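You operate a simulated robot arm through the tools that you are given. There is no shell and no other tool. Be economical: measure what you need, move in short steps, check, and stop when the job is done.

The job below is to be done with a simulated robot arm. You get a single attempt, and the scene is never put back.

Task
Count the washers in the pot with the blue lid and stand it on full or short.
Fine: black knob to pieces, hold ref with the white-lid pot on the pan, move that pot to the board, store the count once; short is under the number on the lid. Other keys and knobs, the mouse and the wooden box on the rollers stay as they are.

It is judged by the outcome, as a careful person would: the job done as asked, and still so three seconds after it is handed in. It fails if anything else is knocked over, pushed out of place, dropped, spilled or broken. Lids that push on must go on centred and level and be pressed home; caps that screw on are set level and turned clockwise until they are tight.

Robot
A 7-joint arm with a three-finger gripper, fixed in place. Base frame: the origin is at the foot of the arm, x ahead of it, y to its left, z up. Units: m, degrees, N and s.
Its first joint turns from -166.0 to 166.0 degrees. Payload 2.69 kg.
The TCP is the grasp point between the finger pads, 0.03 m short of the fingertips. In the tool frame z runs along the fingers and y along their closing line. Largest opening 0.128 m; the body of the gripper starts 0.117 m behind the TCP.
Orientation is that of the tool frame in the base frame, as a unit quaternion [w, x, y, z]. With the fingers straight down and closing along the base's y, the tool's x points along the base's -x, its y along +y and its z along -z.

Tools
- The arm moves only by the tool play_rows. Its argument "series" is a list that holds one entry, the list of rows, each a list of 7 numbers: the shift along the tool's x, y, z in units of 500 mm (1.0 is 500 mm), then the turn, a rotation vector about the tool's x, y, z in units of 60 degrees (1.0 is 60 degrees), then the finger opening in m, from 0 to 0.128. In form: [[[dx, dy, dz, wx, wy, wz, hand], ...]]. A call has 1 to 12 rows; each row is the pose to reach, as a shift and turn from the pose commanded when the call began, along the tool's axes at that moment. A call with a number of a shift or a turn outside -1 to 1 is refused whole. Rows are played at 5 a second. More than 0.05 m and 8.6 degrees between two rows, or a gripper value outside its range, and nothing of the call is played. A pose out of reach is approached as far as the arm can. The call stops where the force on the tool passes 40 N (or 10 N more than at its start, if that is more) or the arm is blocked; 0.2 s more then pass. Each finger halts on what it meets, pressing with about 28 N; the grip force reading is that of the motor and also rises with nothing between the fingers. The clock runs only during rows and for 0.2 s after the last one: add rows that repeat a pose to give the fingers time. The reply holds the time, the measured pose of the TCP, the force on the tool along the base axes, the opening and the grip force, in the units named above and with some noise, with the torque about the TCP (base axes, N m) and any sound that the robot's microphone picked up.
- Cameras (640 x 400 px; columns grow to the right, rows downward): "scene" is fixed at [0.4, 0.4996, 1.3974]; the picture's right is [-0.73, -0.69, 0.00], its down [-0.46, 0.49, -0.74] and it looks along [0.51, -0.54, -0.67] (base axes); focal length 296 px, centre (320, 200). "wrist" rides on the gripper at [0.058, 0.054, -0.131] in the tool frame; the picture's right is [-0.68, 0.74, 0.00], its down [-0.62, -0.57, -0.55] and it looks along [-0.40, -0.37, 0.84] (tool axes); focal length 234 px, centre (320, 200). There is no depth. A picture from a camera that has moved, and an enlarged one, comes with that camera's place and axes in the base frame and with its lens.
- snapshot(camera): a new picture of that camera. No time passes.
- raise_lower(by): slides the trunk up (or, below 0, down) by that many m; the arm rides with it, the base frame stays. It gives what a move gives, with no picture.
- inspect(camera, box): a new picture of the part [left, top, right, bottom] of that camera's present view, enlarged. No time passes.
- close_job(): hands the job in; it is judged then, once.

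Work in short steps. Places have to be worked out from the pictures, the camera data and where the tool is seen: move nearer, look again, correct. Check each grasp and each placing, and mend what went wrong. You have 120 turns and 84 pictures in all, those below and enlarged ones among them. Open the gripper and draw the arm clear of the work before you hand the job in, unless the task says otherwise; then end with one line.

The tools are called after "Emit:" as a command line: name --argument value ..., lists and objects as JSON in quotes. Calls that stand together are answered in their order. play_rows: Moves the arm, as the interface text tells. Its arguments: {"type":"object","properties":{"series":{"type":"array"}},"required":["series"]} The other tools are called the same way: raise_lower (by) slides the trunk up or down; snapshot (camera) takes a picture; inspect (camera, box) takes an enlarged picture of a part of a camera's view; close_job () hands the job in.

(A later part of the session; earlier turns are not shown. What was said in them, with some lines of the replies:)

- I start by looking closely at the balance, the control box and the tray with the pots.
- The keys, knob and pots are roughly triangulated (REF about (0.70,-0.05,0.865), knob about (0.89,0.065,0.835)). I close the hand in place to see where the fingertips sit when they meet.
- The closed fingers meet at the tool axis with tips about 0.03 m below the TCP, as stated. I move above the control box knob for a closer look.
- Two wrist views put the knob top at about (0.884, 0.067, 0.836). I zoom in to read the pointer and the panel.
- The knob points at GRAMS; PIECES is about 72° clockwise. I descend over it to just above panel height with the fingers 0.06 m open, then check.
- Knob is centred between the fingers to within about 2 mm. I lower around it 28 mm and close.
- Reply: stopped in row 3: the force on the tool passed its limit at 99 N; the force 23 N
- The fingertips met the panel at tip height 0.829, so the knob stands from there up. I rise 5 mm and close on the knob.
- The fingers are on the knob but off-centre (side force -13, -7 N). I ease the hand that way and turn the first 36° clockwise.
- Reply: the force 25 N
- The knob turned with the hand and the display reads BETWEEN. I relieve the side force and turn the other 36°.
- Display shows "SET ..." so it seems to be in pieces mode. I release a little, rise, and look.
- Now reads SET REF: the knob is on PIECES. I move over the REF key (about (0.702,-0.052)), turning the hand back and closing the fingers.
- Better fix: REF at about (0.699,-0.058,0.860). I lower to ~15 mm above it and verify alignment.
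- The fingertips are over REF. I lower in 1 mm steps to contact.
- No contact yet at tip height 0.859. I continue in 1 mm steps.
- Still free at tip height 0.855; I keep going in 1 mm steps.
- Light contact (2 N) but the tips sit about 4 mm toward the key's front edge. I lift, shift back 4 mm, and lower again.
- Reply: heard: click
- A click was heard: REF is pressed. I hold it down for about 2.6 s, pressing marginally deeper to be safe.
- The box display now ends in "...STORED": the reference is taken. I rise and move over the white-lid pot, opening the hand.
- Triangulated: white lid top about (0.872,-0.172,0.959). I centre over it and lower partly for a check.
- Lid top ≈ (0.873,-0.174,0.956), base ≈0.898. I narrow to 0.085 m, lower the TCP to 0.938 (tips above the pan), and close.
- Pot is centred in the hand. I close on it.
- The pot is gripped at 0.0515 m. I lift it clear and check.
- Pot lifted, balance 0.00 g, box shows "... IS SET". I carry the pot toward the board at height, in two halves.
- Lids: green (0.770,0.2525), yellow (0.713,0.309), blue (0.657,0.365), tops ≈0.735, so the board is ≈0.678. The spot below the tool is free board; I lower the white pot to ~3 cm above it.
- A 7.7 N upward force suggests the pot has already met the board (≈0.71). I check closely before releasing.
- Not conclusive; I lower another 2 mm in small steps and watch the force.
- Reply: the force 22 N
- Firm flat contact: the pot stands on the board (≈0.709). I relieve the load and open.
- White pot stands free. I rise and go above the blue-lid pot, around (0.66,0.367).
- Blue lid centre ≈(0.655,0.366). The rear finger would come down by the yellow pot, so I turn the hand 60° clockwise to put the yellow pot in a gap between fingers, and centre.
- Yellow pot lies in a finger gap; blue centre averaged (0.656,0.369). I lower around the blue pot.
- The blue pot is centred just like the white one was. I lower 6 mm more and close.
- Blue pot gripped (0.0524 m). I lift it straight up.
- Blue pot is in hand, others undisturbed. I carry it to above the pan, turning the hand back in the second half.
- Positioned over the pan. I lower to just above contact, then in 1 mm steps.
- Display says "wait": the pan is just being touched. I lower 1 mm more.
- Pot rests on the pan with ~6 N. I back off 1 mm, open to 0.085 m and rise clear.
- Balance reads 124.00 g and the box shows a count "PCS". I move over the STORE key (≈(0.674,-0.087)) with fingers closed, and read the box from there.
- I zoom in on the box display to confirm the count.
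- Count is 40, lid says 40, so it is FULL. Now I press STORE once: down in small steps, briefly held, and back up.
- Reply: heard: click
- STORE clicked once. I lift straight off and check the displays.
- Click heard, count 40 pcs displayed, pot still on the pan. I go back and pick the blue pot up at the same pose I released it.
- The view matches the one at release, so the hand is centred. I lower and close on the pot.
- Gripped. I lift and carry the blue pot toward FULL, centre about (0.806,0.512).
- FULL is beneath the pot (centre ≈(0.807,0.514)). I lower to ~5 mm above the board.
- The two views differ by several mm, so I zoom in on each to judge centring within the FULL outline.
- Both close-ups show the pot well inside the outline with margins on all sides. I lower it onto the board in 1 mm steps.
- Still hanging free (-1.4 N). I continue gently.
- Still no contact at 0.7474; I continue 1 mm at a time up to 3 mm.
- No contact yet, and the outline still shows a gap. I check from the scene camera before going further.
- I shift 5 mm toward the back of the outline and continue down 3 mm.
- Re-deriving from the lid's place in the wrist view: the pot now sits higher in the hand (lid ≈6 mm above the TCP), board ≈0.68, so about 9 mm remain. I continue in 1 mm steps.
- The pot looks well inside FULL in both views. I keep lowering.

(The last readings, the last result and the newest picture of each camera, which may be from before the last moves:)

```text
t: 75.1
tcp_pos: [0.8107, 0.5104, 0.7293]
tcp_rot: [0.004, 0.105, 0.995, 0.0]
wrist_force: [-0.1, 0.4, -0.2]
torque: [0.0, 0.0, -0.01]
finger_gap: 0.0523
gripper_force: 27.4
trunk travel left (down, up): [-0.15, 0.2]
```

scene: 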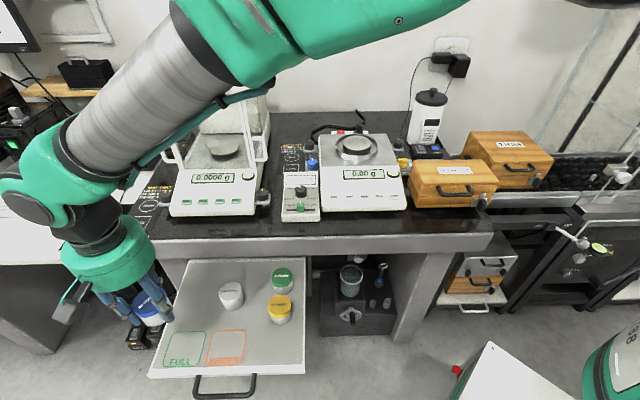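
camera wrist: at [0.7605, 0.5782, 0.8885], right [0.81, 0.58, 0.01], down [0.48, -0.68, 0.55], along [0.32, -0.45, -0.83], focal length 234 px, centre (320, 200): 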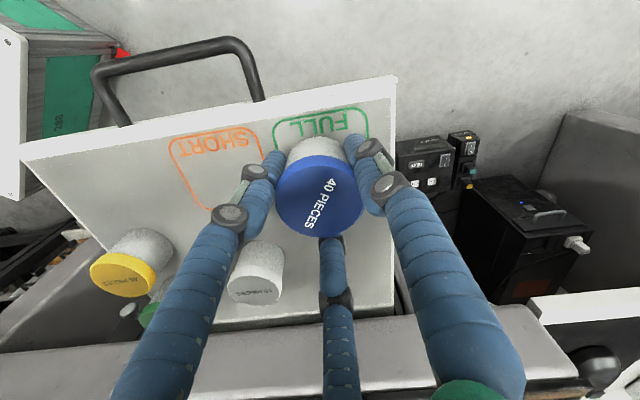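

The force moved from -1.5 to -0.2 N, so contact is starting. One more millimetre or two.

Emit:
play_rows --series '[[[0, 0, 0.002, 0, 0, 0, 0.04], [0, 0, 0.003, 0, 0, 0, 0.04], [0, 0, 0.003, 0, 0, 0, 0.04]]]'

```text
t: 75.9
tcp_pos: [0.8113, 0.509, 0.7279]
tcp_rot: [0.003, 0.104, 0.995, 0.001]
wrist_force: [-0.7, 0.0, -1.6]
torque: [0.03, -0.01, -0.01]
finger_gap: 0.0519
gripper_force: 28.2
trunk travel left (down, up): [-0.15, 0.2]
```

Emit:
play_rows --series '[[[0, 0, 0.002, 0, 0, 0, 0.04], [0, 0, 0.004, 0, 0, 0, 0.04], [0, 0, 0.006, 0, 0, 0, 0.04], [0, 0, 0.006, 0, 0, 0, 0.04]]]'

```text
t: 76.9
tcp_pos: [0.8104, 0.5097, 0.7265]
tcp_rot: [0.004, 0.104, 0.995, 0.001]
wrist_force: [-0.7, -1.0, 1.6]
torque: [0.02, 0.11, 0.03]
finger_gap: 0.0521
gripper_force: 28.3
trunk travel left (down, up): [-0.15, 0.2]
```

Likely contact (+1.6 N). One more millimetre to confirm.

Emit:
play_rows --series '[[[0, 0, 0.002, 0, 0, 0, 0.04], [0, 0, 0.002, 0, 0, 0, 0.04]]]'

```text
t: 77.5
tcp_pos: [0.8109, 0.509, 0.7255]
tcp_rot: [0.004, 0.105, 0.994, 0.001]
wrist_force: [-1.8, -1.1, 10.8]
torque: [0.16, 0.25, -0.01]
finger_gap: 0.0521
gripper_force: 28.1
trunk travel left (down, up): [-0.15, 0.2]
```

Contact confirmed (10.8 N). I ease up 1 mm, open slowly, and look.

Emit:
play_rows --series '[[[0, 0, -0.002, 0, 0, 0, 0.045], [0, 0, -0.002, 0, 0, 0, 0.055], [0, 0, -0.002, 0, 0, 0, 0.065], [0, 0, -0.002, 0, 0, 0, 0.085], [0, 0, -0.002, 0, 0, 0, 0.09], [0, 0, -0.05, 0, 0, 0, 0.09], [0, 0, -0.14, 0, 0, 0, 0.09], [0, 0, -0.23, 0, 0, 0, 0.09], [0, 0, -0.32, 0, 0, 0, 0.09], [0, 0, -0.41, 0, 0, 0, 0.09], [0, 0, -0.5, 0, 0, 0, 0.09], [0, 0, -0.55, 0, 0, 0, 0.09]]]'

Emit:
snapshot --camera "wrist"

Emit:
snapshot --camera "scene"

```text
t: 80.1
tcp_pos: [0.811, 0.5091, 0.998]
tcp_rot: [0.003, 0.105, 0.994, 0.0]
wrist_force: [-0.1, 0.6, 0.9]
torque: [0.0, -0.02, 0.02]
finger_gap: 0.0899
gripper_force: 0.0
trunk travel left (down, up): [-0.15, 0.2]
```

```text
8 pictures are left
camera wrist: at [0.7634, 0.5738, 1.129], right [0.81, 0.58, 0.0], down [0.48, -0.68, 0.55], along [0.32, -0.45, -0.83], focal length 234 px, centre (320, 200)
```

wrist: 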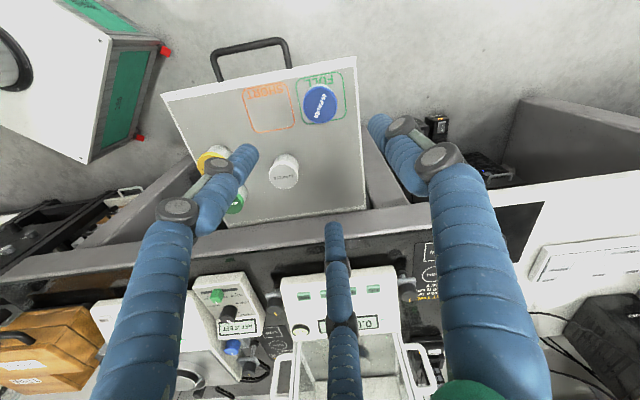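

```text
7 pictures are left
```

scene: 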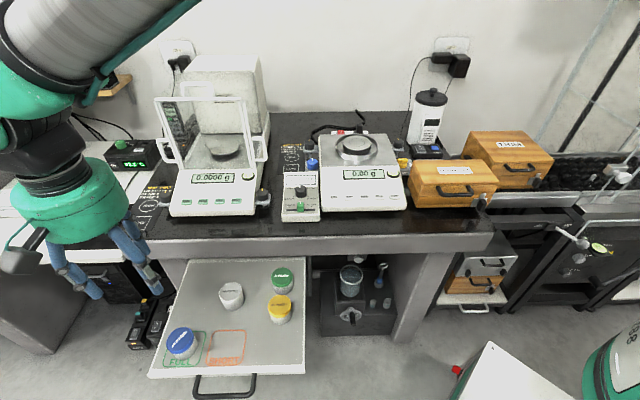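

The blue pot stands in FULL. I zoom in to check its lid, the outline and the box display.

Emit:
inspect --camera "scene" --box '[140, 250, 310, 385]'

Emit:
inspect --camera "wrist" --box '[180, 260, 280, 360]'

```text
2.96 times, centred on (225, 318) of scene
camera zoom: at [0.4, 0.4996, 1.3974], right [-0.73, -0.69, 0.0], down [-0.46, 0.49, -0.74], along [0.51, -0.54, -0.67], focal length 878 px, centre (602, -148)
```

zoom: 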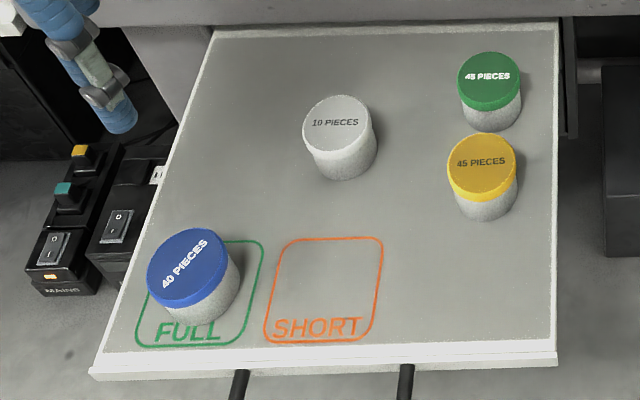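

```text
4.00 times, centred on (230, 310) of wrist
camera zoom: at [0.7634, 0.5738, 1.129], right [0.81, 0.58, 0.0], down [0.48, -0.68, 0.55], along [0.32, -0.45, -0.83], focal length 937 px, centre (680, -240)
```

zoom: 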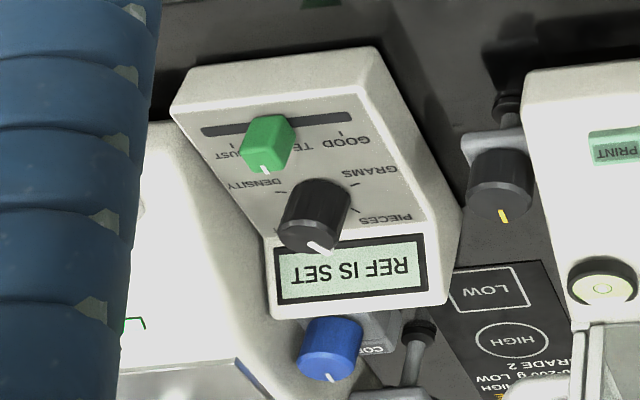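

All is in place: blue pot upright inside FULL, white pot on the board, REF set, knob on PIECES, count stored once, the hand open and clear. I hand the job in.

Emit:
close_job

```text
The job is handed in.
```

The blue-lid pot counted 40 pieces against 40 on its lid, so it now stands on FULL. I pressed STORE once and heard it click, but saw no on-screen confirmation. The white-lid pot is on the board.
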